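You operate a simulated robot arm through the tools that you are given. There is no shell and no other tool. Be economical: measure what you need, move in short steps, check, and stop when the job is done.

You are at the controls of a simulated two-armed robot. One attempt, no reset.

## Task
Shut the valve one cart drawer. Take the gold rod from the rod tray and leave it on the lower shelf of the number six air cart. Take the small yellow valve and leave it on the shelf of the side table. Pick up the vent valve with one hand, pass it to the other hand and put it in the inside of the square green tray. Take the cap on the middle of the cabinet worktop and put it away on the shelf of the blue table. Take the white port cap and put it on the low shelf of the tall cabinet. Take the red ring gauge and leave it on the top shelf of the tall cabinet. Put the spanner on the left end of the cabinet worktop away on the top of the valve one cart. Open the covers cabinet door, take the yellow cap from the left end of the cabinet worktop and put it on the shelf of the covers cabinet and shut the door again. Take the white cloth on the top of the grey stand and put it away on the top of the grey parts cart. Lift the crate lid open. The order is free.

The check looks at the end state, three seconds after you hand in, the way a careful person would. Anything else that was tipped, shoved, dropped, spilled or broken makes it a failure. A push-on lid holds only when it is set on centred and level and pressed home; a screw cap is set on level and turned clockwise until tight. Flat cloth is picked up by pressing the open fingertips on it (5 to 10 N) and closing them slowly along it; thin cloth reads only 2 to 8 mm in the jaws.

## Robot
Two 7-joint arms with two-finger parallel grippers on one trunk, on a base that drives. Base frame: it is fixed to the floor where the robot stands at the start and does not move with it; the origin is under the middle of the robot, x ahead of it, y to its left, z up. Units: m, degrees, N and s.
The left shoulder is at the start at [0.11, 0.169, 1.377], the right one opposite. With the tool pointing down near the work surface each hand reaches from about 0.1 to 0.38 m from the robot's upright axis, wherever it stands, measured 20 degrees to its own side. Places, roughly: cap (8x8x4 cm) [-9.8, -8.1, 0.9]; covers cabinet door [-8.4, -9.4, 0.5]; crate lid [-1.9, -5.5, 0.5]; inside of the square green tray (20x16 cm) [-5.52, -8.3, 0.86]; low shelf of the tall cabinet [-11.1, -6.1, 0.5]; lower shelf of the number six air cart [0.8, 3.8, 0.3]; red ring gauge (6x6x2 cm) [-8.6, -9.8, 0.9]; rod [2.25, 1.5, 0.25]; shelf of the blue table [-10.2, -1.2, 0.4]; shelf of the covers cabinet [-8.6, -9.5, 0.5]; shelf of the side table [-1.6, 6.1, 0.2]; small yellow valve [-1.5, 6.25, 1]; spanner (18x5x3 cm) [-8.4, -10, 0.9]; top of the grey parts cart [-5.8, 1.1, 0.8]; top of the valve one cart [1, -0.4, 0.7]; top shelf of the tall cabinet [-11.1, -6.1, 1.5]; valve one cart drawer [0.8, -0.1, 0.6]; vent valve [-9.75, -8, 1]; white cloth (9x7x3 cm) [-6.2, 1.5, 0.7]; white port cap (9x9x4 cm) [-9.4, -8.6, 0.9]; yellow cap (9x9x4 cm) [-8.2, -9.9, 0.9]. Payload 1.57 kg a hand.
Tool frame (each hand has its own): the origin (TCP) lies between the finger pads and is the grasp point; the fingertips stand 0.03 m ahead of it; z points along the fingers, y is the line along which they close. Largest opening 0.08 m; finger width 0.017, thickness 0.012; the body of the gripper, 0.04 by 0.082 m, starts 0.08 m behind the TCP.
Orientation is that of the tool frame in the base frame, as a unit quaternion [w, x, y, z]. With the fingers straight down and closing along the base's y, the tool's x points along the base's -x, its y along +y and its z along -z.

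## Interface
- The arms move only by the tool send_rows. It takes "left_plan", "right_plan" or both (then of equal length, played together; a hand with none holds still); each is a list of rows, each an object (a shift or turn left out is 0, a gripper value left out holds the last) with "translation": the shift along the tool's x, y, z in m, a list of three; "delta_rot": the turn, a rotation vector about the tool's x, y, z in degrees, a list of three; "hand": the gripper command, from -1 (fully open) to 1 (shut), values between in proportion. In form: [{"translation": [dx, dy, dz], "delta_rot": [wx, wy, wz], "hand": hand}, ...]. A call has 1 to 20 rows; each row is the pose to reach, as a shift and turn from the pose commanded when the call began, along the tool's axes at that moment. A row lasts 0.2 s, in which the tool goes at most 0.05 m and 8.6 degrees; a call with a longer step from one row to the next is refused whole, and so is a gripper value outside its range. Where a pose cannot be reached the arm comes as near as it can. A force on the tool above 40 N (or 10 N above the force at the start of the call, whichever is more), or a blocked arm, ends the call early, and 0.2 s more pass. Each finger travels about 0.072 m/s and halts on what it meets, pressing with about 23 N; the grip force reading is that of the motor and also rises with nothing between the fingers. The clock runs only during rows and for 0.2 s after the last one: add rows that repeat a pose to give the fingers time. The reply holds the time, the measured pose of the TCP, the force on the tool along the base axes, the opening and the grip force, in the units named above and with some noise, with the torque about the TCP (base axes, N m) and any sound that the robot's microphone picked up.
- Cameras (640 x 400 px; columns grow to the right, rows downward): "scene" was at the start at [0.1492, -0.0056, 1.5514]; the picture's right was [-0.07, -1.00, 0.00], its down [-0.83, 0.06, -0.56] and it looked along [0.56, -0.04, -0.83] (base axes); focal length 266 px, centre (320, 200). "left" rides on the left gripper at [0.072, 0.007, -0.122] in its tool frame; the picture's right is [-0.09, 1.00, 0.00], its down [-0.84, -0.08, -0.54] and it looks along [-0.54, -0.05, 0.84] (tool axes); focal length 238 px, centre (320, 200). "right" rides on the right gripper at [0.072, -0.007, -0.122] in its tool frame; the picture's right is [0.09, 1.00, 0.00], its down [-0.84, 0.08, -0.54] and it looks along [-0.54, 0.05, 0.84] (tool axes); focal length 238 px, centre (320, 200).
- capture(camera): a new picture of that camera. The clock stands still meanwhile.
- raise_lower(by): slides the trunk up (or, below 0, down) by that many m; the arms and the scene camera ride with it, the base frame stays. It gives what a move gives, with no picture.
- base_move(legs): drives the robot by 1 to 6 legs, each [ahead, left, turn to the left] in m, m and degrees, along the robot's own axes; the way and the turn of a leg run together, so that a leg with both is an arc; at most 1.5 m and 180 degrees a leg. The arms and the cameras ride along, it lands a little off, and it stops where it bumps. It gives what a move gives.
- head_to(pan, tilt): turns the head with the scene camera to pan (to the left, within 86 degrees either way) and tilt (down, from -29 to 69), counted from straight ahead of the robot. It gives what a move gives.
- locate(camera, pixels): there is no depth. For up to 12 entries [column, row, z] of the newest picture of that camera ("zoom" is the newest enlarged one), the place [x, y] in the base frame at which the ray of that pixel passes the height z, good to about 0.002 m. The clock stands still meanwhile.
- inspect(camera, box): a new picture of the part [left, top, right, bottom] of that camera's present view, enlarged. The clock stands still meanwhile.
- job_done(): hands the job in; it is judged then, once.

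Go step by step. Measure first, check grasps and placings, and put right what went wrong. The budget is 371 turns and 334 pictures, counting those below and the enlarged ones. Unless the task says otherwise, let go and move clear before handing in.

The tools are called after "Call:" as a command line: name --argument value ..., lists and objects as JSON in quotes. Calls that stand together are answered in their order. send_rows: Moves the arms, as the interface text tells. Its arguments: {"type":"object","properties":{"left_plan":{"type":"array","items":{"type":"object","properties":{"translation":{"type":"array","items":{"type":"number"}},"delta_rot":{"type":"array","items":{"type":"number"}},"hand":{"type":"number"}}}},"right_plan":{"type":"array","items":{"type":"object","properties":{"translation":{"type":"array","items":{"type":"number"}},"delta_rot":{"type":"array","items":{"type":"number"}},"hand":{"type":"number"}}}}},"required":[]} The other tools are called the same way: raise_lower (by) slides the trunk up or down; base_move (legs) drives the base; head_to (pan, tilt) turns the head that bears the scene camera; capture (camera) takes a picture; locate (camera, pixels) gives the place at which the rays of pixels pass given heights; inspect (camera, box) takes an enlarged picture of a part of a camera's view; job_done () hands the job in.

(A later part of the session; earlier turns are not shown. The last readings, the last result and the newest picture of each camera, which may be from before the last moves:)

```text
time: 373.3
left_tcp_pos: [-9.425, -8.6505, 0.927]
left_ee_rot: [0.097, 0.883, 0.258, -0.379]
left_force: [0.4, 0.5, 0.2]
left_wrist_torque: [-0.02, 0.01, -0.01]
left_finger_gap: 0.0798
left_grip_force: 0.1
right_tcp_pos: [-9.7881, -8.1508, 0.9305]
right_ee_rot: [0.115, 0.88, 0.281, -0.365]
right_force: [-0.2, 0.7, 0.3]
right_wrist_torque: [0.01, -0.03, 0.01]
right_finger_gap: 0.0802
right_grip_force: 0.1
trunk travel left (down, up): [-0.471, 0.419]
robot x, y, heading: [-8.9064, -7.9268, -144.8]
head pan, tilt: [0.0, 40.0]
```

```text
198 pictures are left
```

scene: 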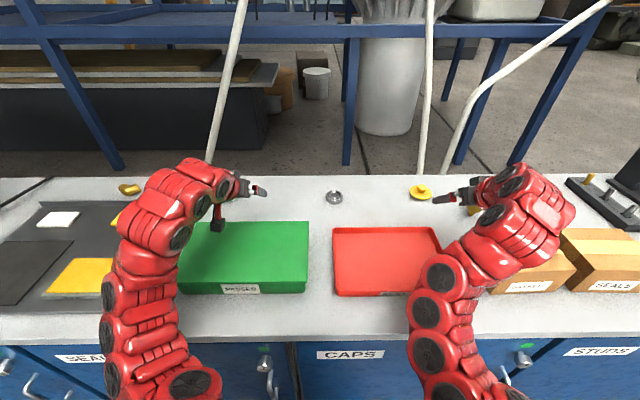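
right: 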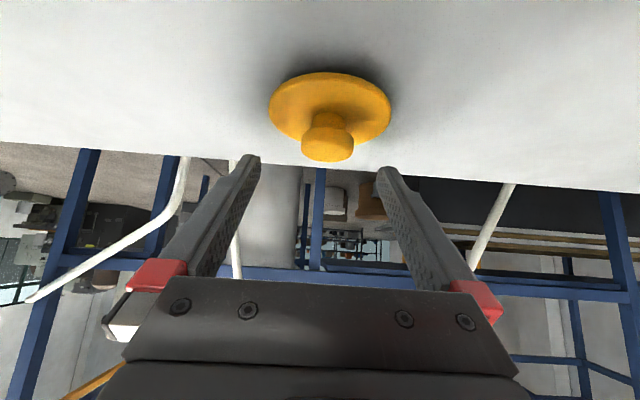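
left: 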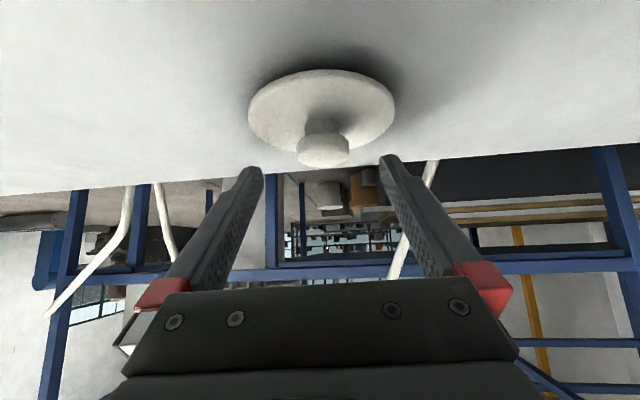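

Knobs sit just below the tips, nearly centred. Lower both arms 25 mm with small centring corrections.

Call:
send_rows --left_plan '[{"translation": [0.0035, 0.001, 0.0035]}, {"translation": [0.007, 0.001, 0.007]}, {"translation": [0.0106, 0.001, 0.0106]}, {"translation": [0.014, 0.001, 0.014]}, {"translation": [0.0177, 0.001, 0.0177]}]' --right_plan '[{"translation": [0.0035, 0.002, 0.0035]}, {"translation": [0.007, 0.004, 0.007]}, {"translation": [0.0106, 0.005, 0.0106]}, {"translation": [0.014, 0.005, 0.014]}, {"translation": [0.0177, 0.005, 0.0177]}]'

Call:
capture --camera "left"

Call:
capture --camera "right"

```text
time: 374.5
left_tcp_pos: [-9.4191, -8.6441, 0.9148]
left_ee_rot: [0.1, 0.881, 0.256, -0.384]
left_force: [-0.3, -0.6, -0.1]
left_wrist_torque: [0.01, 0.03, -0.02]
left_finger_gap: 0.08
left_grip_force: 0.0
right_tcp_pos: [-9.7795, -8.148, 0.9133]
right_ee_rot: [0.118, 0.878, 0.279, -0.37]
right_force: [0.2, -0.1, -0.4]
right_wrist_torque: [0.02, -0.03, -0.01]
right_finger_gap: 0.08
right_grip_force: 0.1
trunk travel left (down, up): [-0.471, 0.419]
robot x, y, heading: [-8.9059, -7.9279, -144.5]
head pan, tilt: [0.0, 40.0]
```

```text
197 pictures are left
```

left: 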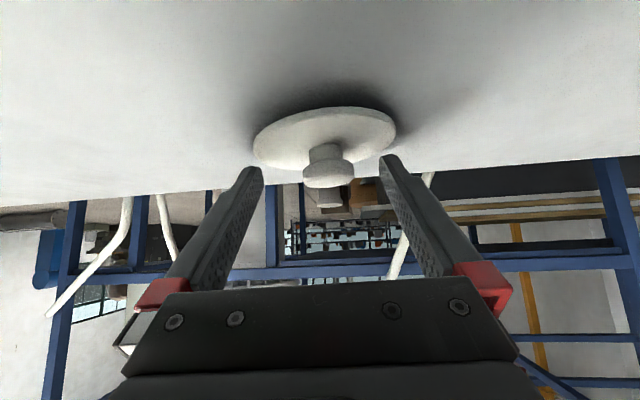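

```text
196 pictures are left
```

right: 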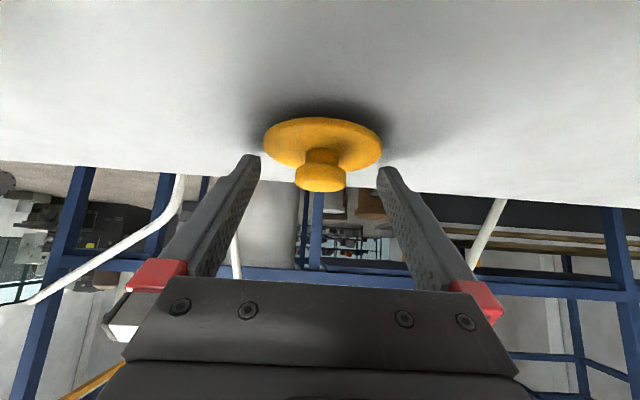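

Call:
send_rows --left_plan '[{"hand": -1}, {"hand": -1}]' --right_plan '[{"hand": -1}, {"hand": -1}]'

Call:
capture --camera "scene"

```text
time: 375.1
left_tcp_pos: [-9.4191, -8.644, 0.9141]
left_ee_rot: [0.101, 0.882, 0.255, -0.384]
left_force: [-0.9, 1.4, 0.7]
left_wrist_torque: [-0.05, -0.01, -0.03]
left_finger_gap: 0.0802
left_grip_force: 0.2
right_tcp_pos: [-9.7804, -8.1472, 0.9136]
right_ee_rot: [0.118, 0.879, 0.278, -0.37]
right_force: [0.3, 0.9, 0.1]
right_wrist_torque: [0.0, -0.02, -0.02]
right_finger_gap: 0.0801
right_grip_force: 0.0
trunk travel left (down, up): [-0.471, 0.419]
robot x, y, heading: [-8.903, -7.9278, -144.8]
head pan, tilt: [0.0, 40.0]
```

```text
195 pictures are left
```

scene: 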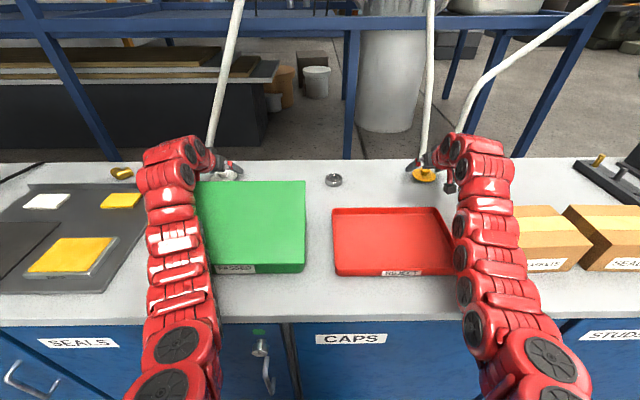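

The arms reached their reach limit; use the trunk for the last 12 mm, then close both hands.

Call:
raise_lower --by -0.012

Call:
send_rows --left_plan '[{"hand": -0.5}, {"hand": 0}, {"hand": 0.4}, {"hand": 1}, {"hand": 1}]' --right_plan '[{"hand": -0.5}, {"hand": 0}, {"hand": 0.4}, {"hand": 1}, {"hand": 1}]'

Call:
capture --camera "left"

Call:
capture --camera "right"

```text
time: 375.7
left_tcp_pos: [-9.412, -8.6402, 0.9137]
left_ee_rot: [0.104, 0.879, 0.255, -0.39]
left_force: [-0.1, 0.9, 0.0]
left_wrist_torque: [0.02, -0.01, 0.02]
left_finger_gap: 0.08
left_grip_force: 0.1
right_tcp_pos: [-9.7743, -8.1424, 0.9092]
right_ee_rot: [0.121, 0.876, 0.278, -0.374]
right_force: [0.8, 0.7, -0.5]
right_wrist_torque: [0.02, 0.0, -0.01]
right_finger_gap: 0.0798
right_grip_force: 0.1
trunk travel left (down, up): [-0.459, 0.431]
robot x, y, heading: [-8.9024, -7.9265, -144.5]
head pan, tilt: [0.0, 40.0]
```

```text
time: 376.9
left_tcp_pos: [-9.4115, -8.6382, 0.9137]
left_ee_rot: [0.104, 0.878, 0.254, -0.391]
left_force: [-4.2, -6.1, 31.0]
left_wrist_torque: [-0.73, -0.1, -0.06]
left_finger_gap: 0.0746
left_grip_force: 23.1
right_tcp_pos: [-9.7713, -8.1409, 0.9102]
right_ee_rot: [0.122, 0.876, 0.279, -0.374]
right_force: [0.1, -1.0, 0.6]
right_wrist_torque: [0.0, -0.02, -0.01]
right_finger_gap: 0.0673
right_grip_force: 23.6
trunk travel left (down, up): [-0.459, 0.431]
robot x, y, heading: [-8.9075, -7.9242, -144.6]
head pan, tilt: [0.0, 40.0]
```

```text
194 pictures are left
```

left: 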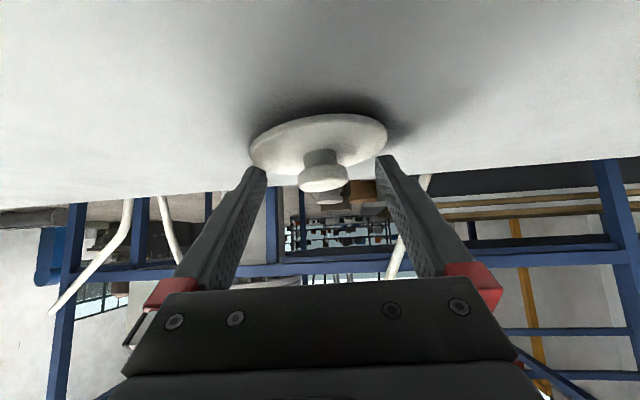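

```text
193 pictures are left
```

right: 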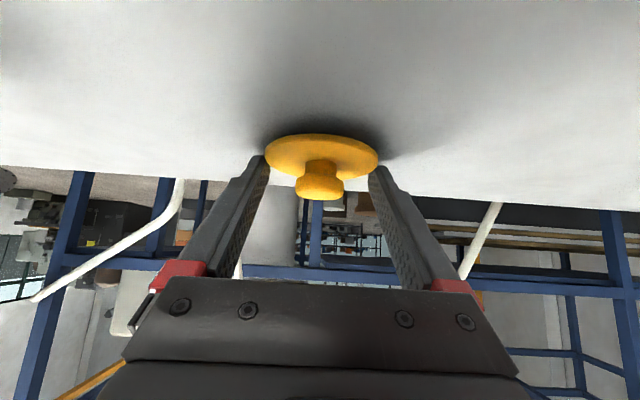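

The tips are at the brim's level: the worktop is nearer z 0.88 and the knobs lie at the TCPs. Reopen, pull back 18 mm along the fingers and close on the knobs.

Call:
send_rows --left_plan '[{"hand": -1}, {"hand": -1}, {"translation": [0, 0, -0.01]}, {"translation": [0, 0, -0.019]}, {"translation": [0, 0, -0.019]}, {"translation": [0, 0, -0.019], "hand": -0.3}, {"translation": [0, 0, -0.019], "hand": 0.2}, {"translation": [0, 0, -0.019], "hand": 0.6}, {"translation": [0, 0, -0.019], "hand": 1}, {"translation": [0, 0, -0.019], "hand": 1}]' --right_plan '[{"hand": -1}, {"hand": -1}, {"translation": [0, 0, -0.01]}, {"translation": [0, 0, -0.019]}, {"translation": [0, 0, -0.019]}, {"translation": [0, 0, -0.019], "hand": -0.3}, {"translation": [0, 0, -0.019], "hand": 0.2}, {"translation": [0, 0, -0.019], "hand": 0.6}, {"translation": [0, 0, -0.019], "hand": 1}, {"translation": [0, 0, -0.019], "hand": 1}]'

Call:
capture --camera "left"

Call:
capture --camera "right"

```text
time: 379.3
left_tcp_pos: [-9.4027, -8.6288, 0.9272]
left_ee_rot: [0.104, 0.879, 0.253, -0.39]
left_force: [-0.6, 0.4, -1.0]
left_wrist_torque: [0.0, 0.0, 0.01]
left_finger_gap: 0.0286
left_grip_force: 23.0
right_tcp_pos: [-9.763, -8.1327, 0.921]
right_ee_rot: [0.121, 0.877, 0.278, -0.374]
right_force: [2.7, -0.2, 7.9]
right_wrist_torque: [-0.04, 0.0, 0.05]
right_finger_gap: 0.0279
right_grip_force: 22.7
trunk travel left (down, up): [-0.459, 0.431]
robot x, y, heading: [-8.9005, -7.9249, -144.7]
head pan, tilt: [0.0, 40.0]
stopped in row 10 (left hand): the arm was blocked; the commanded pose is now the measured one
```

```text
192 pictures are left
```

left: 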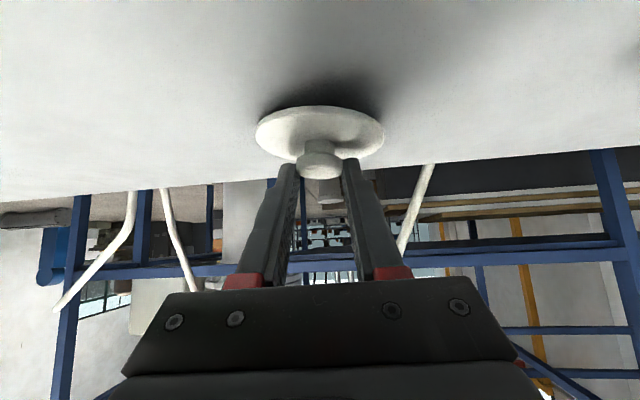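

```text
191 pictures are left
```

right: 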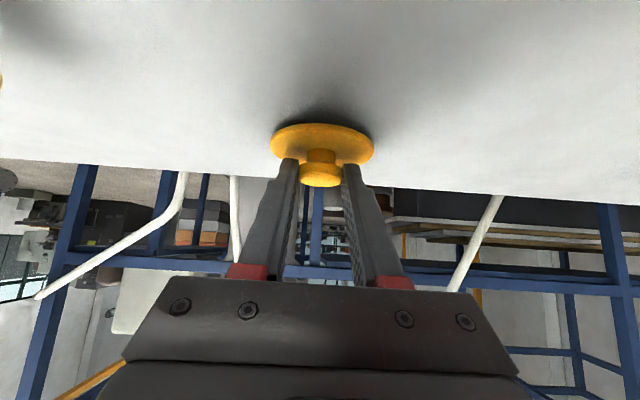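

Both knobs are gripped (28–29 mm). Lift with the trunk 0.12 m and check.

Call:
raise_lower --by 0.12

Call:
capture --camera "left"

Call:
capture --camera "right"

Call:
capture --camera "scene"

```text
time: 380.8
left_tcp_pos: [-9.4137, -8.643, 1.022]
left_ee_rot: [0.097, 0.884, 0.258, -0.378]
left_force: [0.2, 0.2, 0.2]
left_wrist_torque: [0.0, 0.0, 0.02]
left_finger_gap: 0.0284
left_grip_force: 23.0
right_tcp_pos: [-9.7739, -8.1461, 1.0251]
right_ee_rot: [0.115, 0.88, 0.28, -0.366]
right_force: [-0.5, -0.6, 0.2]
right_wrist_torque: [0.02, 0.0, -0.01]
right_finger_gap: 0.0283
right_grip_force: 22.5
trunk travel left (down, up): [-0.579, 0.311]
robot x, y, heading: [-8.904, -7.9248, -145.1]
head pan, tilt: [0.0, 40.0]
```

```text
190 pictures are left
```

left: 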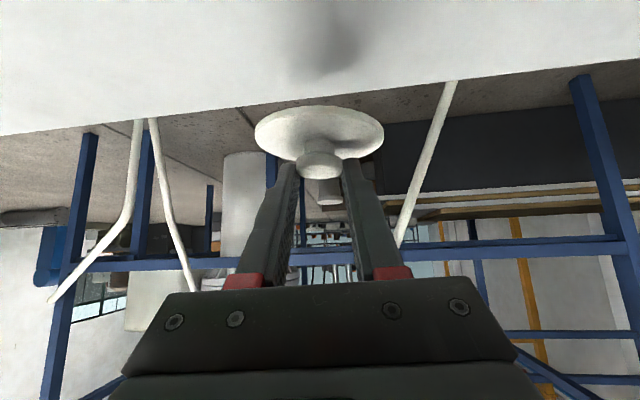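

```text
189 pictures are left
```

right: 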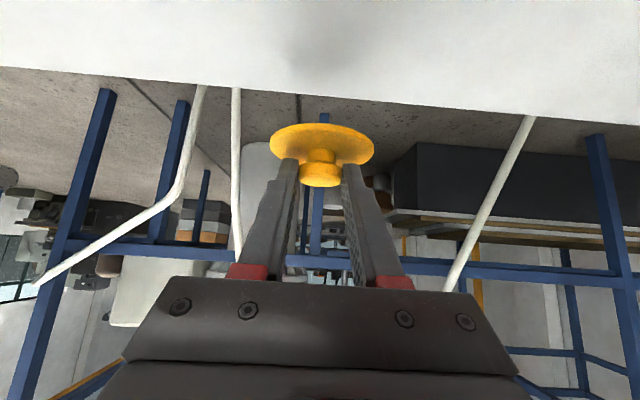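

```text
188 pictures are left
```

scene: 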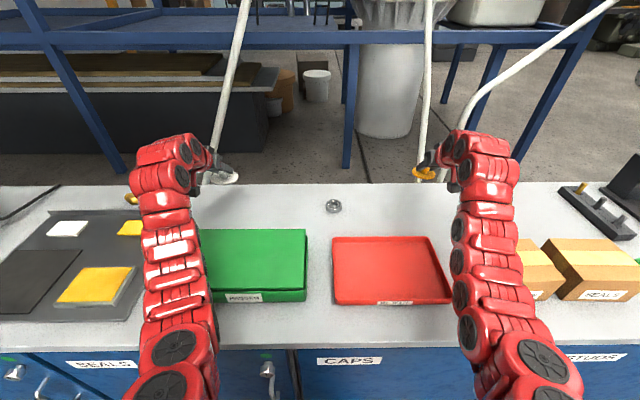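

Both caps are up. Back off from the worktop, retract the hands, and drive to the front of the tall cabinet.

Call:
base_move --legs '[[-0.6, 0, 0]]'

Call:
send_rows --left_plan '[{"translation": [0.025, -0.01, -0.025]}, {"translation": [0.05, -0.02, -0.05]}, {"translation": [0.075, -0.03, -0.075]}, {"translation": [0.1, -0.05, -0.1]}, {"translation": [0.12, -0.07, -0.12]}, {"translation": [0.12, -0.07, -0.12]}]' --right_plan '[{"translation": [0.025, 0.01, -0.025]}, {"translation": [0.05, 0.02, -0.05]}, {"translation": [0.075, 0.03, -0.075]}, {"translation": [0.1, 0.05, -0.1]}, {"translation": [0.12, 0.07, -0.12]}, {"translation": [0.12, 0.07, -0.12]}]'

Call:
base_move --legs '[[0, 0, -93], [1.3, 0, 0], [1.35, 0, 0]]'

Call:
base_move --legs '[[0, 0, 93]]'

Call:
head_to --pan 0 --tilt 25

Call:
capture --camera "scene"

```text
time: 384.2
left_tcp_pos: [-8.9253, -8.2979, 1.0231]
left_ee_rot: [0.096, 0.884, 0.256, -0.379]
left_force: [1.3, -0.5, 0.1]
left_wrist_torque: [-0.02, -0.01, -0.01]
left_finger_gap: 0.0281
left_grip_force: 22.9
right_tcp_pos: [-9.2854, -7.8019, 1.0271]
right_ee_rot: [0.114, 0.881, 0.278, -0.366]
right_force: [0.9, 0.4, -1.2]
right_wrist_torque: [0.03, -0.01, 0.0]
right_finger_gap: 0.0281
right_grip_force: 22.9
trunk travel left (down, up): [-0.579, 0.311]
robot x, y, heading: [-8.4148, -7.5834, -144.6]
head pan, tilt: [0.0, 40.0]
```

```text
time: 385.6
left_tcp_pos: [-8.82, -8.1497, 1.0216]
left_ee_rot: [0.096, 0.884, 0.256, -0.378]
left_force: [-0.2, -0.5, -0.6]
left_wrist_torque: [0.0, 0.01, 0.04]
left_finger_gap: 0.0282
left_grip_force: 22.6
right_tcp_pos: [-9.107, -7.7597, 1.0243]
right_ee_rot: [0.115, 0.881, 0.278, -0.366]
right_force: [0.2, 0.0, -0.3]
right_wrist_torque: [0.02, 0.0, -0.03]
right_finger_gap: 0.0279
right_grip_force: 23.0
right hand out of reach, approached as far as the arm can: row 3
trunk travel left (down, up): [-0.579, 0.311]
robot x, y, heading: [-8.4171, -7.5799, -145.0]
head pan, tilt: [0.0, 40.0]
```

```text
time: 402.2
left_tcp_pos: [-10.4353, -4.986, 1.0198]
left_ee_rot: [-0.203, 0.803, -0.451, -0.333]
left_force: [0.0, 0.2, -0.6]
left_wrist_torque: [0.02, 0.02, 0.02]
left_finger_gap: 0.028
left_grip_force: 23.4
right_tcp_pos: [-10.0403, -4.7039, 1.0245]
right_ee_rot: [-0.181, 0.816, -0.432, -0.338]
right_force: [-0.2, -0.7, -0.7]
right_wrist_torque: [-0.02, -0.03, -0.01]
right_finger_gap: 0.0279
right_grip_force: 22.9
trunk travel left (down, up): [-0.579, 0.311]
robot x, y, heading: [-9.8743, -5.3974, 124.2]
head pan, tilt: [0.0, 40.0]
```

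```text
time: 406.6
left_tcp_pos: [-10.2437, -5.9864, 1.0226]
left_ee_rot: [0.106, 0.877, 0.28, -0.375]
left_force: [0.0, -0.3, -0.9]
left_wrist_torque: [-0.01, -0.01, 0.01]
left_finger_gap: 0.0277
left_grip_force: 22.8
right_tcp_pos: [-10.5548, -5.6131, 1.0249]
right_ee_rot: [0.124, 0.872, 0.302, -0.364]
right_force: [-0.2, 0.4, -0.3]
right_wrist_torque: [0.01, -0.03, 0.01]
right_finger_gap: 0.0275
right_grip_force: 23.0
trunk travel left (down, up): [-0.579, 0.311]
robot x, y, heading: [-9.8723, -5.3971, -142.0]
head pan, tilt: [0.0, 40.0]
```

```text
time: 407.4
left_tcp_pos: [-10.2437, -5.9869, 1.0224]
left_ee_rot: [0.107, 0.877, 0.28, -0.377]
left_force: [-0.5, 0.4, 0.2]
left_wrist_torque: [-0.02, -0.02, 0.0]
left_finger_gap: 0.0278
left_grip_force: 23.2
right_tcp_pos: [-10.5536, -5.6117, 1.0237]
right_ee_rot: [0.124, 0.873, 0.303, -0.363]
right_force: [1.1, -0.3, -0.6]
right_wrist_torque: [0.02, -0.05, 0.0]
right_finger_gap: 0.0276
right_grip_force: 22.7
trunk travel left (down, up): [-0.579, 0.311]
robot x, y, heading: [-9.874, -5.3944, -141.8]
head pan, tilt: [0.0, 25.0]
```

```text
187 pictures are left
```

scene: 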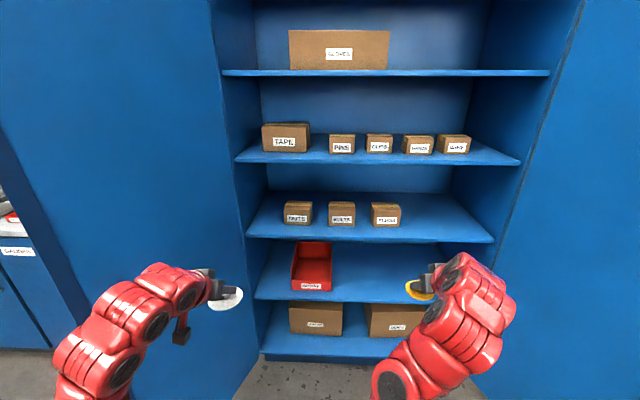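

The tall cabinet is open before me: the shelf with the red box (row 300) should be the low shelf at 0.5, the top one at row 73. Verify heights.

Call:
locate --camera "scene" --pixels '[[370, 300, 0.5], [370, 300, 0.45], [370, 300, 0.55], [370, 355, 0.1], [370, 240, 0.8], [370, 163, 1.15], [370, 73, 1.5], [258, 298, 0.5], [480, 300, 0.5], [333, 290, 0.52], [263, 355, 0.1], [470, 355, 0.1]]'

```text
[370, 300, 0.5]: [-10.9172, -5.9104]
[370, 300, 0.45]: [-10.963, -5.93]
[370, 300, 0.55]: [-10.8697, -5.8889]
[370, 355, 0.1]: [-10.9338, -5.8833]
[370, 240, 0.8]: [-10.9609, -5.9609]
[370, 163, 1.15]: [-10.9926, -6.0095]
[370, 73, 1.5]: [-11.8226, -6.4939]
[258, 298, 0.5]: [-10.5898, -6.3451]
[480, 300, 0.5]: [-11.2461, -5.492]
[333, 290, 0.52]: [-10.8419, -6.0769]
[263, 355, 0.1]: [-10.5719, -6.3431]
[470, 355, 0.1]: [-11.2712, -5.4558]
```

Low shelf confirmed at z≈0.5 (front edge (-10.59,-6.35)–(-11.25,-5.49)). I'll put the white cap right of the red box at about (-10.97,-6.0). Sidestep right 0.3, lower the trunk and bring the left hand inward.

Call:
base_move --legs '[[0, -0.3, 0]]'

Call:
raise_lower --by -0.4

Call:
send_rows --left_plan '[{"translation": [0, -0.035, 0]}, {"translation": [0, -0.07, 0]}, {"translation": [0, -0.105, 0]}, {"translation": [0, -0.137, 0]}, {"translation": [0, -0.137, 0]}]'

Call:
capture --camera "scene"

Call:
capture --camera "left"

```text
time: 409.4
left_tcp_pos: [-10.4275, -5.752, 1.023]
left_ee_rot: [0.107, 0.876, 0.281, -0.376]
left_force: [-0.4, -0.6, 0.3]
left_wrist_torque: [0.0, -0.01, 0.0]
left_finger_gap: 0.0278
left_grip_force: 23.4
right_tcp_pos: [-10.7386, -5.3793, 1.0243]
right_ee_rot: [0.124, 0.872, 0.303, -0.363]
right_force: [-0.7, -0.2, 0.1]
right_wrist_torque: [0.01, 0.0, 0.03]
right_finger_gap: 0.0278
right_grip_force: 22.9
trunk travel left (down, up): [-0.579, 0.311]
robot x, y, heading: [-10.0582, -5.1637, -141.7]
head pan, tilt: [0.0, 25.0]
```

```text
time: 413.3
left_tcp_pos: [-10.4277, -5.7515, 0.6228]
left_ee_rot: [0.106, 0.876, 0.281, -0.376]
left_force: [0.1, -0.1, -1.3]
left_wrist_torque: [-0.03, -0.02, 0.01]
left_finger_gap: 0.0279
left_grip_force: 23.0
right_tcp_pos: [-10.7383, -5.3783, 0.6253]
right_ee_rot: [0.124, 0.872, 0.304, -0.362]
right_force: [0.3, 0.3, -0.9]
right_wrist_torque: [0.0, 0.01, -0.01]
right_finger_gap: 0.0278
right_grip_force: 22.9
trunk travel left (down, up): [-0.179, 0.711]
robot x, y, heading: [-10.0586, -5.1592, -141.9]
head pan, tilt: [0.0, 25.0]
```

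```text
time: 414.5
left_tcp_pos: [-10.5077, -5.6397, 0.6247]
left_ee_rot: [0.106, 0.877, 0.28, -0.376]
left_force: [0.3, 0.1, -0.4]
left_wrist_torque: [0.01, -0.03, 0.01]
left_finger_gap: 0.0278
left_grip_force: 23.2
right_tcp_pos: [-10.7373, -5.3778, 0.6254]
right_ee_rot: [0.124, 0.873, 0.304, -0.362]
right_force: [0.0, -0.6, -0.7]
right_wrist_torque: [-0.03, -0.03, 0.0]
right_finger_gap: 0.0275
right_grip_force: 23.0
trunk travel left (down, up): [-0.179, 0.711]
robot x, y, heading: [-10.0549, -5.1616, -141.7]
head pan, tilt: [0.0, 25.0]
```

```text
186 pictures are left
```

scene: 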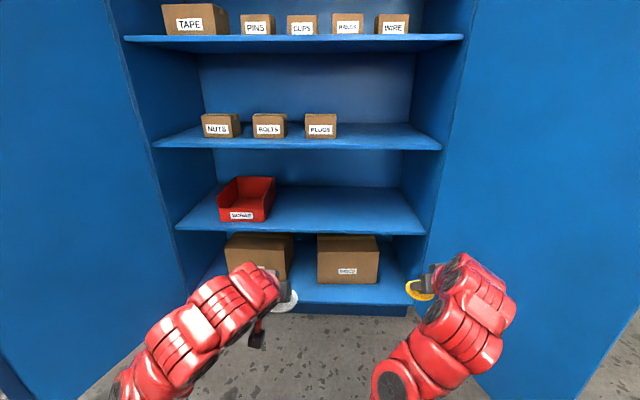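

```text
185 pictures are left
```

left: 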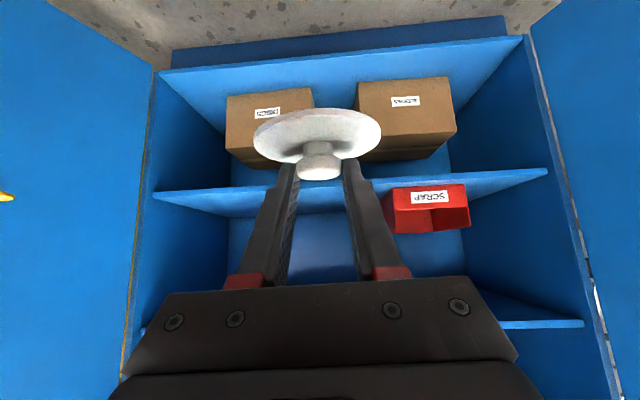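

Call:
locate --camera "scene" --pixels '[[300, 231, 0.5], [178, 230, 0.5], [424, 233, 0.5], [270, 221, 0.5], [247, 222, 0.5], [300, 146, 0.83], [443, 148, 0.83], [411, 310, 0.1], [330, 215, 0.5]]'

```text
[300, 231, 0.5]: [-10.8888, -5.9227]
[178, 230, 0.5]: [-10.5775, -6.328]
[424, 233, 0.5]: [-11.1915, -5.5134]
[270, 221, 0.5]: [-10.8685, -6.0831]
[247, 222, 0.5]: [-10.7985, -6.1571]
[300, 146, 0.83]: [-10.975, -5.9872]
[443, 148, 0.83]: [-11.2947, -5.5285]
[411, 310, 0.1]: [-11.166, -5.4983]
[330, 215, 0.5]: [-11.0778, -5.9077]
```

Clearances on all sides are fine. Drive ahead 0.53 m so both hands enter above the low shelf.

Call:
base_move --legs '[[0.53, 0, 0]]'

Call:
capture --camera "left"

Call:
capture --camera "scene"

```text
time: 417.5
left_tcp_pos: [-10.9182, -5.9656, 0.625]
left_ee_rot: [0.108, 0.876, 0.282, -0.376]
left_force: [0.2, -0.6, -0.7]
left_wrist_torque: [0.03, -0.02, 0.02]
left_finger_gap: 0.0279
left_grip_force: 23.2
right_tcp_pos: [-11.1493, -5.704, 0.6245]
right_ee_rot: [0.124, 0.872, 0.303, -0.363]
right_force: [1.3, -0.1, 0.3]
right_wrist_torque: [0.02, -0.03, -0.01]
right_finger_gap: 0.0279
right_grip_force: 23.2
trunk travel left (down, up): [-0.179, 0.711]
robot x, y, heading: [-10.47, -5.4844, -141.7]
head pan, tilt: [0.0, 25.0]
```

```text
184 pictures are left
```

left: 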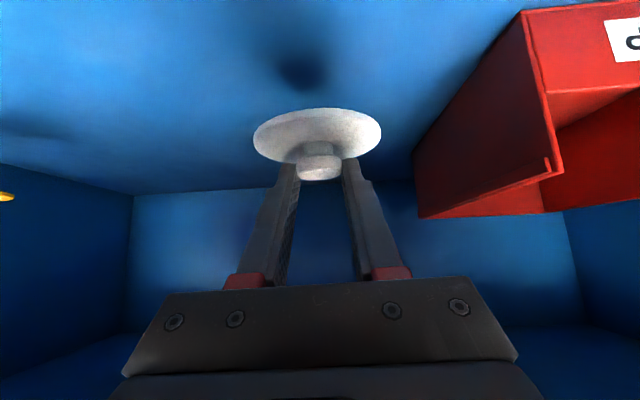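

```text
183 pictures are left
```

scene: 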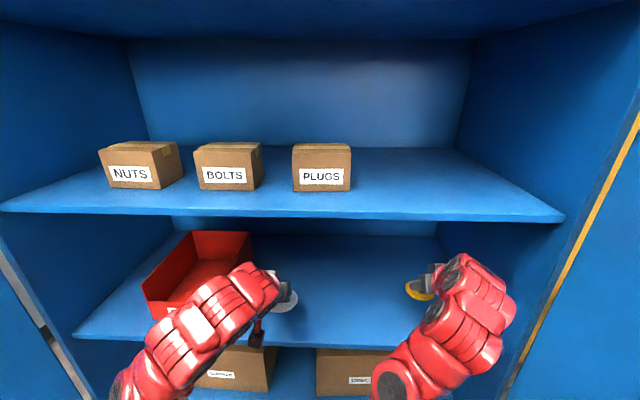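

The white cap hovers over the shelf. Lower the trunk 6 cm, then feel down with the left arm.

Call:
raise_lower --by -0.055

Call:
send_rows --left_plan '[{"translation": [0.0035, 0, 0.0035]}, {"translation": [0.007, 0, 0.007]}, {"translation": [0.0106, 0, 0.0106]}, {"translation": [0.0134, 0, 0.0134]}]'

Call:
capture --camera "left"

```text
time: 418.5
left_tcp_pos: [-10.9183, -5.965, 0.5711]
left_ee_rot: [0.107, 0.876, 0.281, -0.376]
left_force: [0.8, 0.0, -0.6]
left_wrist_torque: [-0.01, 0.01, 0.01]
left_finger_gap: 0.0278
left_grip_force: 23.1
right_tcp_pos: [-11.1499, -5.7035, 0.5709]
right_ee_rot: [0.125, 0.872, 0.304, -0.363]
right_force: [1.3, 0.9, -0.5]
right_wrist_torque: [-0.02, -0.02, 0.04]
right_finger_gap: 0.0279
right_grip_force: 23.2
trunk travel left (down, up): [-0.124, 0.766]
robot x, y, heading: [-10.4682, -5.4863, -141.7]
head pan, tilt: [0.0, 25.0]
```

```text
time: 419.5
left_tcp_pos: [-10.919, -5.9645, 0.55]
left_ee_rot: [0.106, 0.877, 0.28, -0.376]
left_force: [-1.0, -0.5, -0.2]
left_wrist_torque: [0.0, -0.01, -0.05]
left_finger_gap: 0.0281
left_grip_force: 23.1
right_tcp_pos: [-11.1497, -5.7039, 0.5704]
right_ee_rot: [0.124, 0.872, 0.304, -0.363]
right_force: [0.6, 0.5, -0.4]
right_wrist_torque: [0.01, 0.02, 0.03]
right_finger_gap: 0.0277
right_grip_force: 22.8
trunk travel left (down, up): [-0.124, 0.766]
robot x, y, heading: [-10.4666, -5.4896, -141.6]
head pan, tilt: [0.0, 25.0]
```

```text
182 pictures are left
```

left: 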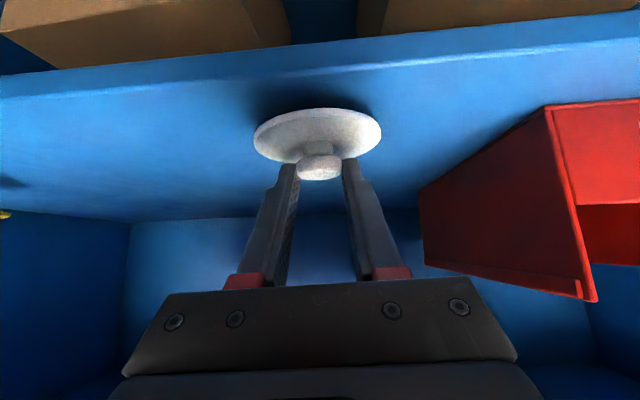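

Nearly touching; the cap is only ~2 cm inside the edge. Move 3 cm deeper, then lower to contact.

Call:
send_rows --left_plan '[{"translation": [-0.011, 0, 0.011]}, {"translation": [-0.021, 0, 0.021]}, {"translation": [-0.019, 0, 0.023]}, {"translation": [-0.017, 0, 0.025]}, {"translation": [-0.015, 0, 0.027]}, {"translation": [-0.0135, 0, 0.0285]}]'

```text
time: 420.9
left_tcp_pos: [-10.9434, -5.9799, 0.5449]
left_ee_rot: [0.108, 0.875, 0.281, -0.379]
left_force: [-0.1, -0.9, 11.5]
left_wrist_torque: [-0.08, 0.1, 0.02]
left_finger_gap: 0.028
left_grip_force: 22.9
right_tcp_pos: [-11.1485, -5.7041, 0.5713]
right_ee_rot: [0.124, 0.872, 0.304, -0.363]
right_force: [0.7, 0.1, -0.5]
right_wrist_torque: [-0.01, -0.02, -0.01]
right_finger_gap: 0.0274
right_grip_force: 22.9
trunk travel left (down, up): [-0.124, 0.766]
robot x, y, heading: [-10.4695, -5.486, -141.8]
head pan, tilt: [0.0, 25.0]
```

Contact at 11.5 N. Open and withdraw along the fingers.

Call:
send_rows --left_plan '[{"hand": 0.1}, {"hand": -0.3}, {"hand": -0.3}, {"translation": [0, 0, -0.02]}, {"translation": [0.01, 0, -0.05]}, {"translation": [0.03, 0, -0.09]}]'

Call:
capture --camera "left"

```text
time: 422.3
left_tcp_pos: [-10.8724, -5.9326, 0.582]
left_ee_rot: [0.108, 0.876, 0.283, -0.376]
left_force: [-0.4, 0.6, -0.4]
left_wrist_torque: [-0.03, 0.01, 0.02]
left_finger_gap: 0.0517
left_grip_force: 0.0
right_tcp_pos: [-11.1499, -5.7032, 0.5703]
right_ee_rot: [0.124, 0.872, 0.303, -0.363]
right_force: [0.7, -0.5, -0.9]
right_wrist_torque: [0.02, 0.01, -0.01]
right_finger_gap: 0.0278
right_grip_force: 23.3
trunk travel left (down, up): [-0.124, 0.766]
robot x, y, heading: [-10.4663, -5.486, -141.7]
head pan, tilt: [0.0, 25.0]
```

```text
181 pictures are left
```

left: 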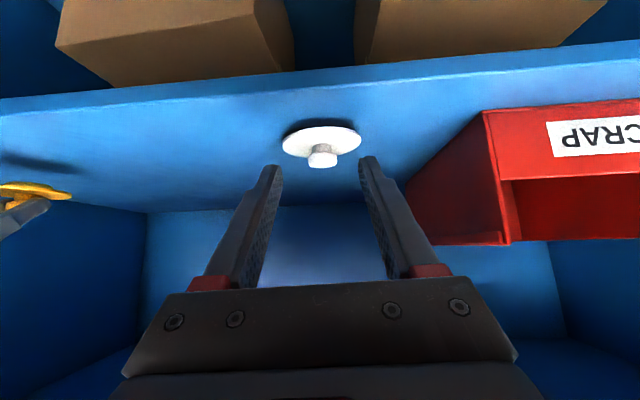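

The white port cap is in place. Back out and drive through the gap toward the blue table.

Call:
base_move --legs '[[-0.65, 0, 0]]'

Call:
raise_lower --by 0.3

Call:
base_move --legs '[[0, 0, -87], [1.0, 0, 0], [0.4, 0, 0], [0, 0, -51], [0.6, 0, 0]]'

Call:
head_to --pan 0 --tilt 25

Call:
capture --camera "scene"

```text
time: 425.9
left_tcp_pos: [-10.3586, -5.5254, 0.5819]
left_ee_rot: [0.107, 0.877, 0.282, -0.375]
left_force: [0.1, -1.3, 0.6]
left_wrist_torque: [0.0, -0.02, 0.02]
left_finger_gap: 0.0521
left_grip_force: 0.0
right_tcp_pos: [-10.6352, -5.2975, 0.5697]
right_ee_rot: [0.124, 0.872, 0.304, -0.363]
right_force: [0.0, 0.1, -0.4]
right_wrist_torque: [0.0, -0.01, 0.0]
right_finger_gap: 0.0279
right_grip_force: 23.0
trunk travel left (down, up): [-0.124, 0.766]
robot x, y, heading: [-9.9556, -5.0802, -141.4]
head pan, tilt: [0.0, 25.0]
```

```text
time: 428.9
left_tcp_pos: [-10.3594, -5.5256, 0.8827]
left_ee_rot: [0.108, 0.876, 0.282, -0.375]
left_force: [0.2, 0.0, 0.6]
left_wrist_torque: [0.0, 0.0, 0.03]
left_finger_gap: 0.0518
left_grip_force: 0.1
right_tcp_pos: [-10.6352, -5.2968, 0.8693]
right_ee_rot: [0.124, 0.872, 0.303, -0.363]
right_force: [-0.1, 0.1, 0.0]
right_wrist_torque: [0.03, 0.0, 0.01]
right_finger_gap: 0.0279
right_grip_force: 23.2
trunk travel left (down, up): [-0.424, 0.466]
robot x, y, heading: [-9.9577, -5.0799, -141.5]
head pan, tilt: [0.0, 25.0]
```

```text
time: 445.3
left_tcp_pos: [-10.7971, -2.8212, 0.8817]
left_ee_rot: [0.311, -0.579, 0.716, 0.235]
left_force: [-1.0, 0.2, -0.5]
left_wrist_torque: [0.0, -0.02, 0.0]
left_finger_gap: 0.0519
left_grip_force: 0.1
right_tcp_pos: [-10.4396, -2.8045, 0.8705]
right_ee_rot: [0.294, -0.598, 0.704, 0.246]
right_force: [0.8, -0.2, -0.6]
right_wrist_torque: [-0.01, -0.03, 0.04]
right_finger_gap: 0.0276
right_grip_force: 22.9
trunk travel left (down, up): [-0.424, 0.466]
robot x, y, heading: [-10.7978, -3.4243, 80.6]
head pan, tilt: [0.0, 25.0]
```

```text
time: 445.9
left_tcp_pos: [-10.7982, -2.8221, 0.8817]
left_ee_rot: [0.311, -0.579, 0.716, 0.235]
left_force: [0.4, -0.4, -0.2]
left_wrist_torque: [0.0, -0.01, 0.02]
left_finger_gap: 0.0521
left_grip_force: 0.0
right_tcp_pos: [-10.4401, -2.8054, 0.8699]
right_ee_rot: [0.294, -0.598, 0.704, 0.247]
right_force: [0.5, 0.1, -0.2]
right_wrist_torque: [0.03, -0.02, 0.0]
right_finger_gap: 0.0275
right_grip_force: 23.3
trunk travel left (down, up): [-0.424, 0.466]
robot x, y, heading: [-10.7967, -3.4246, 80.6]
head pan, tilt: [0.0, 25.0]
```

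```text
180 pictures are left
```

scene: 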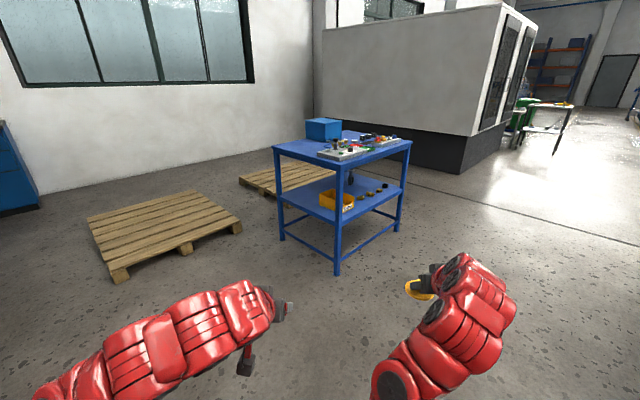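

Call:
inspect --camera "scene" --box '[250, 100, 430, 290]'

Call:
locate --camera "scene" --pixels '[[337, 275, 0], [282, 240, 0], [397, 230, 0], [338, 222, 0.4], [281, 198, 0.4], [401, 190, 0.4], [338, 163, 0.8], [273, 150, 0.8], [411, 141, 0.8], [345, 208, 0.4], [345, 208, 0.45]]'

```text
2.11 times, centred on (340, 195) of scene
```

zoom: 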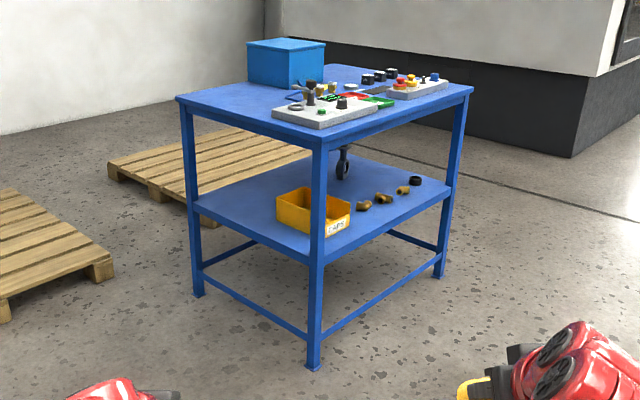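

```text
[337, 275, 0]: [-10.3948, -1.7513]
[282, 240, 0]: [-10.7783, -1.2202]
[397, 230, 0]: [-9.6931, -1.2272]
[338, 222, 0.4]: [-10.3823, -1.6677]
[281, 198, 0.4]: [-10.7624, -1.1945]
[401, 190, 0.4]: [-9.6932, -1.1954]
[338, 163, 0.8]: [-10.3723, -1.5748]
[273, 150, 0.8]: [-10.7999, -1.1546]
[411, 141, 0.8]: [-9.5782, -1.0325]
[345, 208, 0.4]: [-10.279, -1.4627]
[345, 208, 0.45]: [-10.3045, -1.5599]
```

Call:
locate --camera "scene" --pixels '[[243, 230, 0.05], [120, 282, 0.05], [88, 222, 0.1], [200, 193, 0.1], [240, 187, 0.05], [275, 198, 0.05], [338, 222, 0.44], [281, 198, 0.44], [401, 190, 0.44]]'

```text
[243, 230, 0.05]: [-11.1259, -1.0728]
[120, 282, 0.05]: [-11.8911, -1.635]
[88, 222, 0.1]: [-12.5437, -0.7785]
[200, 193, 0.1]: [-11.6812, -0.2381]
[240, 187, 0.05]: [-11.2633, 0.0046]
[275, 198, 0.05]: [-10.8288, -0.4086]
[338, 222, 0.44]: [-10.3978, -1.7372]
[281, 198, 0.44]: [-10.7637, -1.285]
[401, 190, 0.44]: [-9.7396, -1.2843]
```

I'll place the cap on the west half of the shelf, from the table's southwest side, keeping ~0.5 m from the pallet. Drive to staging at (-11.5,-2.0), facing 36°.

Call:
base_move --legs '[[0, 0, 36], [1.4, 0, 0], [0.19, 0, 0], [0, 0, -80.6]]'

Call:
send_rows --left_plan '[{"translation": [0, 0.035, 0]}, {"translation": [0, 0.07, 0]}, {"translation": [0, 0.105, 0]}, {"translation": [0, 0.14, 0]}, {"translation": [0, 0.175, 0]}, {"translation": [0, 0.2, 0]}, {"translation": [0, 0.2, 0]}]' --right_plan '[{"translation": [0, 0.03, 0]}, {"translation": [0, 0.06, 0]}, {"translation": [0, 0.09, 0]}, {"translation": [0, 0.12, 0]}, {"translation": [0, 0.15, 0]}, {"translation": [0, 0.18, 0]}, {"translation": [0, 0.2, 0]}]'

Call:
raise_lower --by -0.31

Call:
capture --camera "scene"

Call:
capture --camera "right"

```text
time: 459.2
left_tcp_pos: [-11.0873, -1.5541, 0.8821]
left_ee_rot: [0.377, -0.264, 0.882, 0.099]
left_force: [-0.4, 0.2, 0.2]
left_wrist_torque: [0.0, 0.02, 0.0]
left_finger_gap: 0.0519
left_grip_force: 0.1
right_tcp_pos: [-10.8229, -1.7945, 0.8694]
right_ee_rot: [0.366, -0.285, 0.878, 0.117]
right_force: [0.2, -0.6, 0.2]
right_wrist_torque: [0.03, -0.01, -0.01]
right_finger_gap: 0.0278
right_grip_force: 22.8
trunk travel left (down, up): [-0.424, 0.466]
robot x, y, heading: [-11.5086, -1.9846, 36.3]
head pan, tilt: [0.0, 25.0]
```

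```text
time: 460.8
left_tcp_pos: [-11.1969, -1.3864, 0.877]
left_ee_rot: [0.377, -0.263, 0.882, 0.099]
left_force: [0.1, -0.3, 0.4]
left_wrist_torque: [0.01, -0.01, 0.01]
left_finger_gap: 0.0521
left_grip_force: 0.1
right_tcp_pos: [-10.9396, -1.6318, 0.8694]
right_ee_rot: [0.365, -0.286, 0.878, 0.116]
right_force: [0.5, 0.1, 0.5]
right_wrist_torque: [-0.03, 0.04, -0.01]
right_finger_gap: 0.0277
right_grip_force: 22.8
trunk travel left (down, up): [-0.424, 0.466]
robot x, y, heading: [-11.509, -1.9889, 36.0]
head pan, tilt: [0.0, 25.0]
```

```text
time: 463.9
left_tcp_pos: [-11.1963, -1.385, 0.5671]
left_ee_rot: [0.379, -0.264, 0.881, 0.1]
left_force: [0.0, 0.2, 0.7]
left_wrist_torque: [-0.01, -0.02, 0.02]
left_finger_gap: 0.0521
left_grip_force: 0.0
right_tcp_pos: [-10.9395, -1.6339, 0.5595]
right_ee_rot: [0.365, -0.285, 0.878, 0.116]
right_force: [-0.7, -0.6, -0.4]
right_wrist_torque: [0.01, -0.02, 0.0]
right_finger_gap: 0.0276
right_grip_force: 23.3
trunk travel left (down, up): [-0.114, 0.776]
robot x, y, heading: [-11.5123, -1.9846, 36.0]
head pan, tilt: [0.0, 25.0]
```

```text
178 pictures are left
```

scene: 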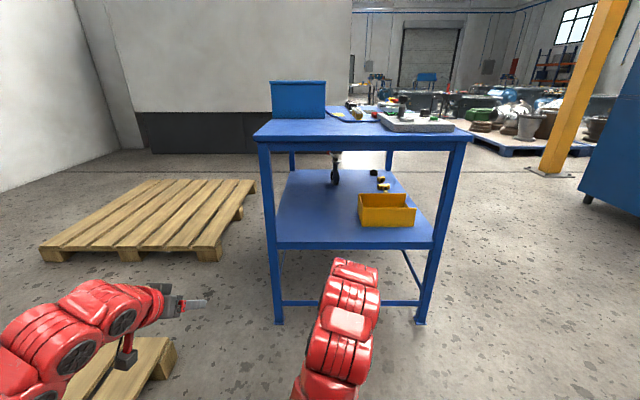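

```text
177 pictures are left
```

right: 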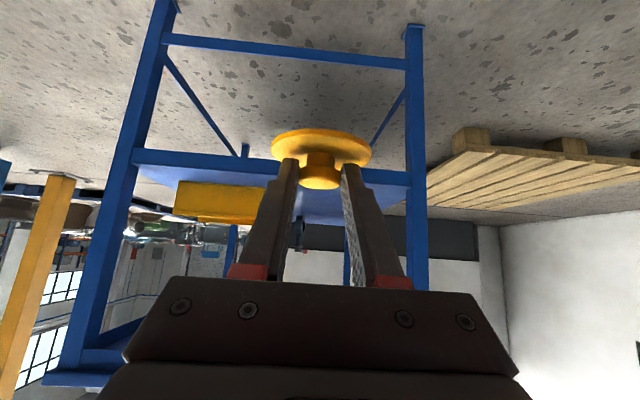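

Call:
locate --camera "scene" --pixels '[[279, 242, 0.44], [432, 241, 0.44], [360, 226, 0.45], [279, 322, 0], [420, 322, 0], [320, 225, 0.44], [337, 180, 0.5], [281, 170, 0.44]]'

```text
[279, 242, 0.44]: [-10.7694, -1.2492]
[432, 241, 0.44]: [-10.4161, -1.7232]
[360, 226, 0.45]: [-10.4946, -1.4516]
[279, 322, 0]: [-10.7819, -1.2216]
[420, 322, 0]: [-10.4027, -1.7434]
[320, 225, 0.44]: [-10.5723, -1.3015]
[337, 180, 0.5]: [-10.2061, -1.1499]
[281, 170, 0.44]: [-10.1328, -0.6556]
```

Shelf at z 0.44 confirmed; drop spot P=(-10.575,-1.32). Drive 0.46 ahead and 0.04 left.

Call:
base_move --legs '[[0.46, 0.039, 0]]'

Call:
capture --camera "right"

Call:
capture --camera "scene"

```text
time: 466.7
left_tcp_pos: [-10.8437, -1.0872, 0.5671]
left_ee_rot: [0.377, -0.262, 0.883, 0.098]
left_force: [-0.2, -0.5, -0.5]
left_wrist_torque: [0.03, 0.0, 0.02]
left_finger_gap: 0.0519
left_grip_force: 0.0
right_tcp_pos: [-10.5888, -1.3335, 0.5602]
right_ee_rot: [0.365, -0.284, 0.879, 0.116]
right_force: [-0.6, -0.3, 0.0]
right_wrist_torque: [-0.01, 0.02, 0.02]
right_finger_gap: 0.0276
right_grip_force: 22.9
trunk travel left (down, up): [-0.114, 0.776]
robot x, y, heading: [-11.1629, -1.6828, 35.8]
head pan, tilt: [0.0, 25.0]
```

```text
176 pictures are left
```

right: 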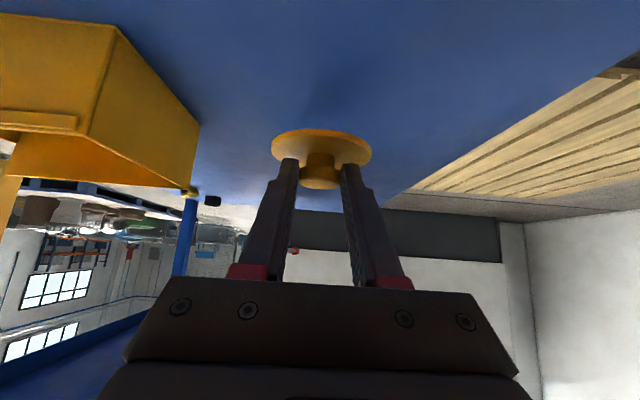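

```text
175 pictures are left
```

scene: 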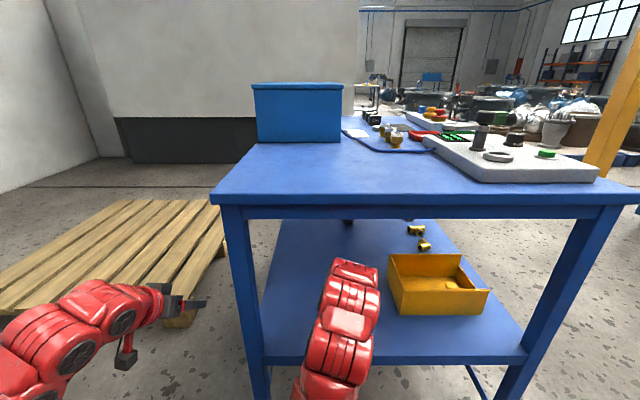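

Lower the trunk 5 cm, then feel down with the right arm.

Call:
raise_lower --by -0.05

Call:
send_rows --right_plan '[{"translation": [0.0035, 0, 0.0035]}, {"translation": [0.007, 0, 0.007]}, {"translation": [0.0106, 0, 0.0106]}, {"translation": [0.0134, 0, 0.0134]}, {"translation": [0.016, 0, 0.016]}]'

Call:
capture --camera "right"

```text
time: 467.6
left_tcp_pos: [-10.8441, -1.0871, 0.5176]
left_ee_rot: [0.378, -0.262, 0.882, 0.098]
left_force: [0.5, -0.4, -0.2]
left_wrist_torque: [-0.02, -0.04, 0.0]
left_finger_gap: 0.052
left_grip_force: 0.0
right_tcp_pos: [-10.5881, -1.3332, 0.5109]
right_ee_rot: [0.366, -0.284, 0.879, 0.115]
right_force: [0.3, 0.6, -0.6]
right_wrist_torque: [0.01, -0.01, -0.01]
right_finger_gap: 0.0279
right_grip_force: 23.3
trunk travel left (down, up): [-0.064, 0.826]
robot x, y, heading: [-11.1637, -1.681, 35.4]
head pan, tilt: [0.0, 25.0]
```

```text
time: 468.8
left_tcp_pos: [-10.8438, -1.0878, 0.517]
left_ee_rot: [0.377, -0.262, 0.883, 0.098]
left_force: [-0.2, 0.2, 0.0]
left_wrist_torque: [0.0, 0.0, 0.01]
left_finger_gap: 0.052
left_grip_force: 0.1
right_tcp_pos: [-10.5875, -1.3356, 0.4878]
right_ee_rot: [0.365, -0.285, 0.879, 0.117]
right_force: [0.5, 0.1, 0.3]
right_wrist_torque: [0.01, 0.0, 0.01]
right_finger_gap: 0.0278
right_grip_force: 23.1
trunk travel left (down, up): [-0.064, 0.826]
robot x, y, heading: [-11.1602, -1.6848, 35.9]
head pan, tilt: [0.0, 25.0]
```

```text
174 pictures are left
```

right: 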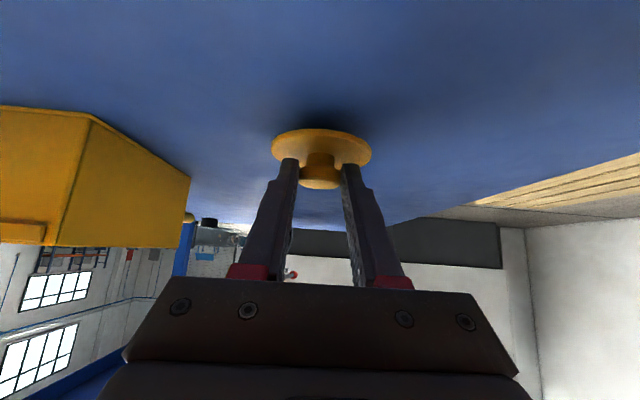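

Nearly down. Lower a few mm more until contact.

Call:
send_rows --right_plan '[{"translation": [0.002, 0, 0.002]}, {"translation": [0.004, 0, 0.004]}, {"translation": [0.006, 0, 0.006]}, {"translation": [0.0075, 0, 0.0075]}]'

```text
time: 469.8
left_tcp_pos: [-10.8443, -1.0875, 0.5168]
left_ee_rot: [0.378, -0.262, 0.882, 0.099]
left_force: [0.8, 0.5, -0.6]
left_wrist_torque: [0.01, -0.01, 0.01]
left_finger_gap: 0.0523
left_grip_force: 0.0
right_tcp_pos: [-10.5889, -1.3361, 0.4791]
right_ee_rot: [0.368, -0.284, 0.878, 0.117]
right_force: [1.4, 2.2, 18.8]
right_wrist_torque: [0.34, -0.39, 0.01]
right_finger_gap: 0.0278
right_grip_force: 23.2
trunk travel left (down, up): [-0.064, 0.826]
robot x, y, heading: [-11.1614, -1.6859, 35.7]
head pan, tilt: [0.0, 25.0]
```

Contact (19 N). Open, withdraw along the fingers.

Call:
send_rows --right_plan '[{"translation": [-0.001, 0, -0.001]}, {"translation": [-0.001, 0, -0.001], "hand": 0.1}, {"translation": [-0.001, 0, -0.001], "hand": -0.3}, {"translation": [-0.001, 0, -0.001], "hand": -0.3}, {"translation": [0, 0, -0.02]}, {"translation": [0.01, 0, -0.05]}, {"translation": [0.03, 0, -0.09]}]'

Call:
capture --camera "right"

```text
time: 471.4
left_tcp_pos: [-10.8437, -1.0868, 0.5171]
left_ee_rot: [0.377, -0.262, 0.883, 0.098]
left_force: [-1.1, -0.4, 0.7]
left_wrist_torque: [0.02, 0.01, 0.02]
left_finger_gap: 0.052
left_grip_force: 0.1
right_tcp_pos: [-10.6562, -1.384, 0.5199]
right_ee_rot: [0.365, -0.284, 0.879, 0.117]
right_force: [-0.3, 0.4, -1.4]
right_wrist_torque: [0.01, -0.01, 0.0]
right_finger_gap: 0.052
right_grip_force: 0.1
trunk travel left (down, up): [-0.064, 0.826]
robot x, y, heading: [-11.1615, -1.6826, 35.7]
head pan, tilt: [0.0, 25.0]
```

```text
173 pictures are left
```

right: 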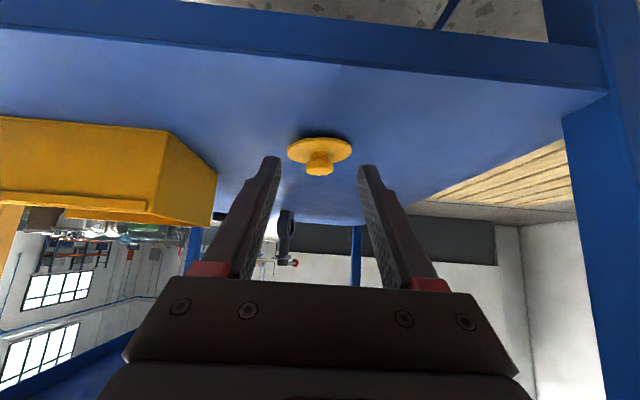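

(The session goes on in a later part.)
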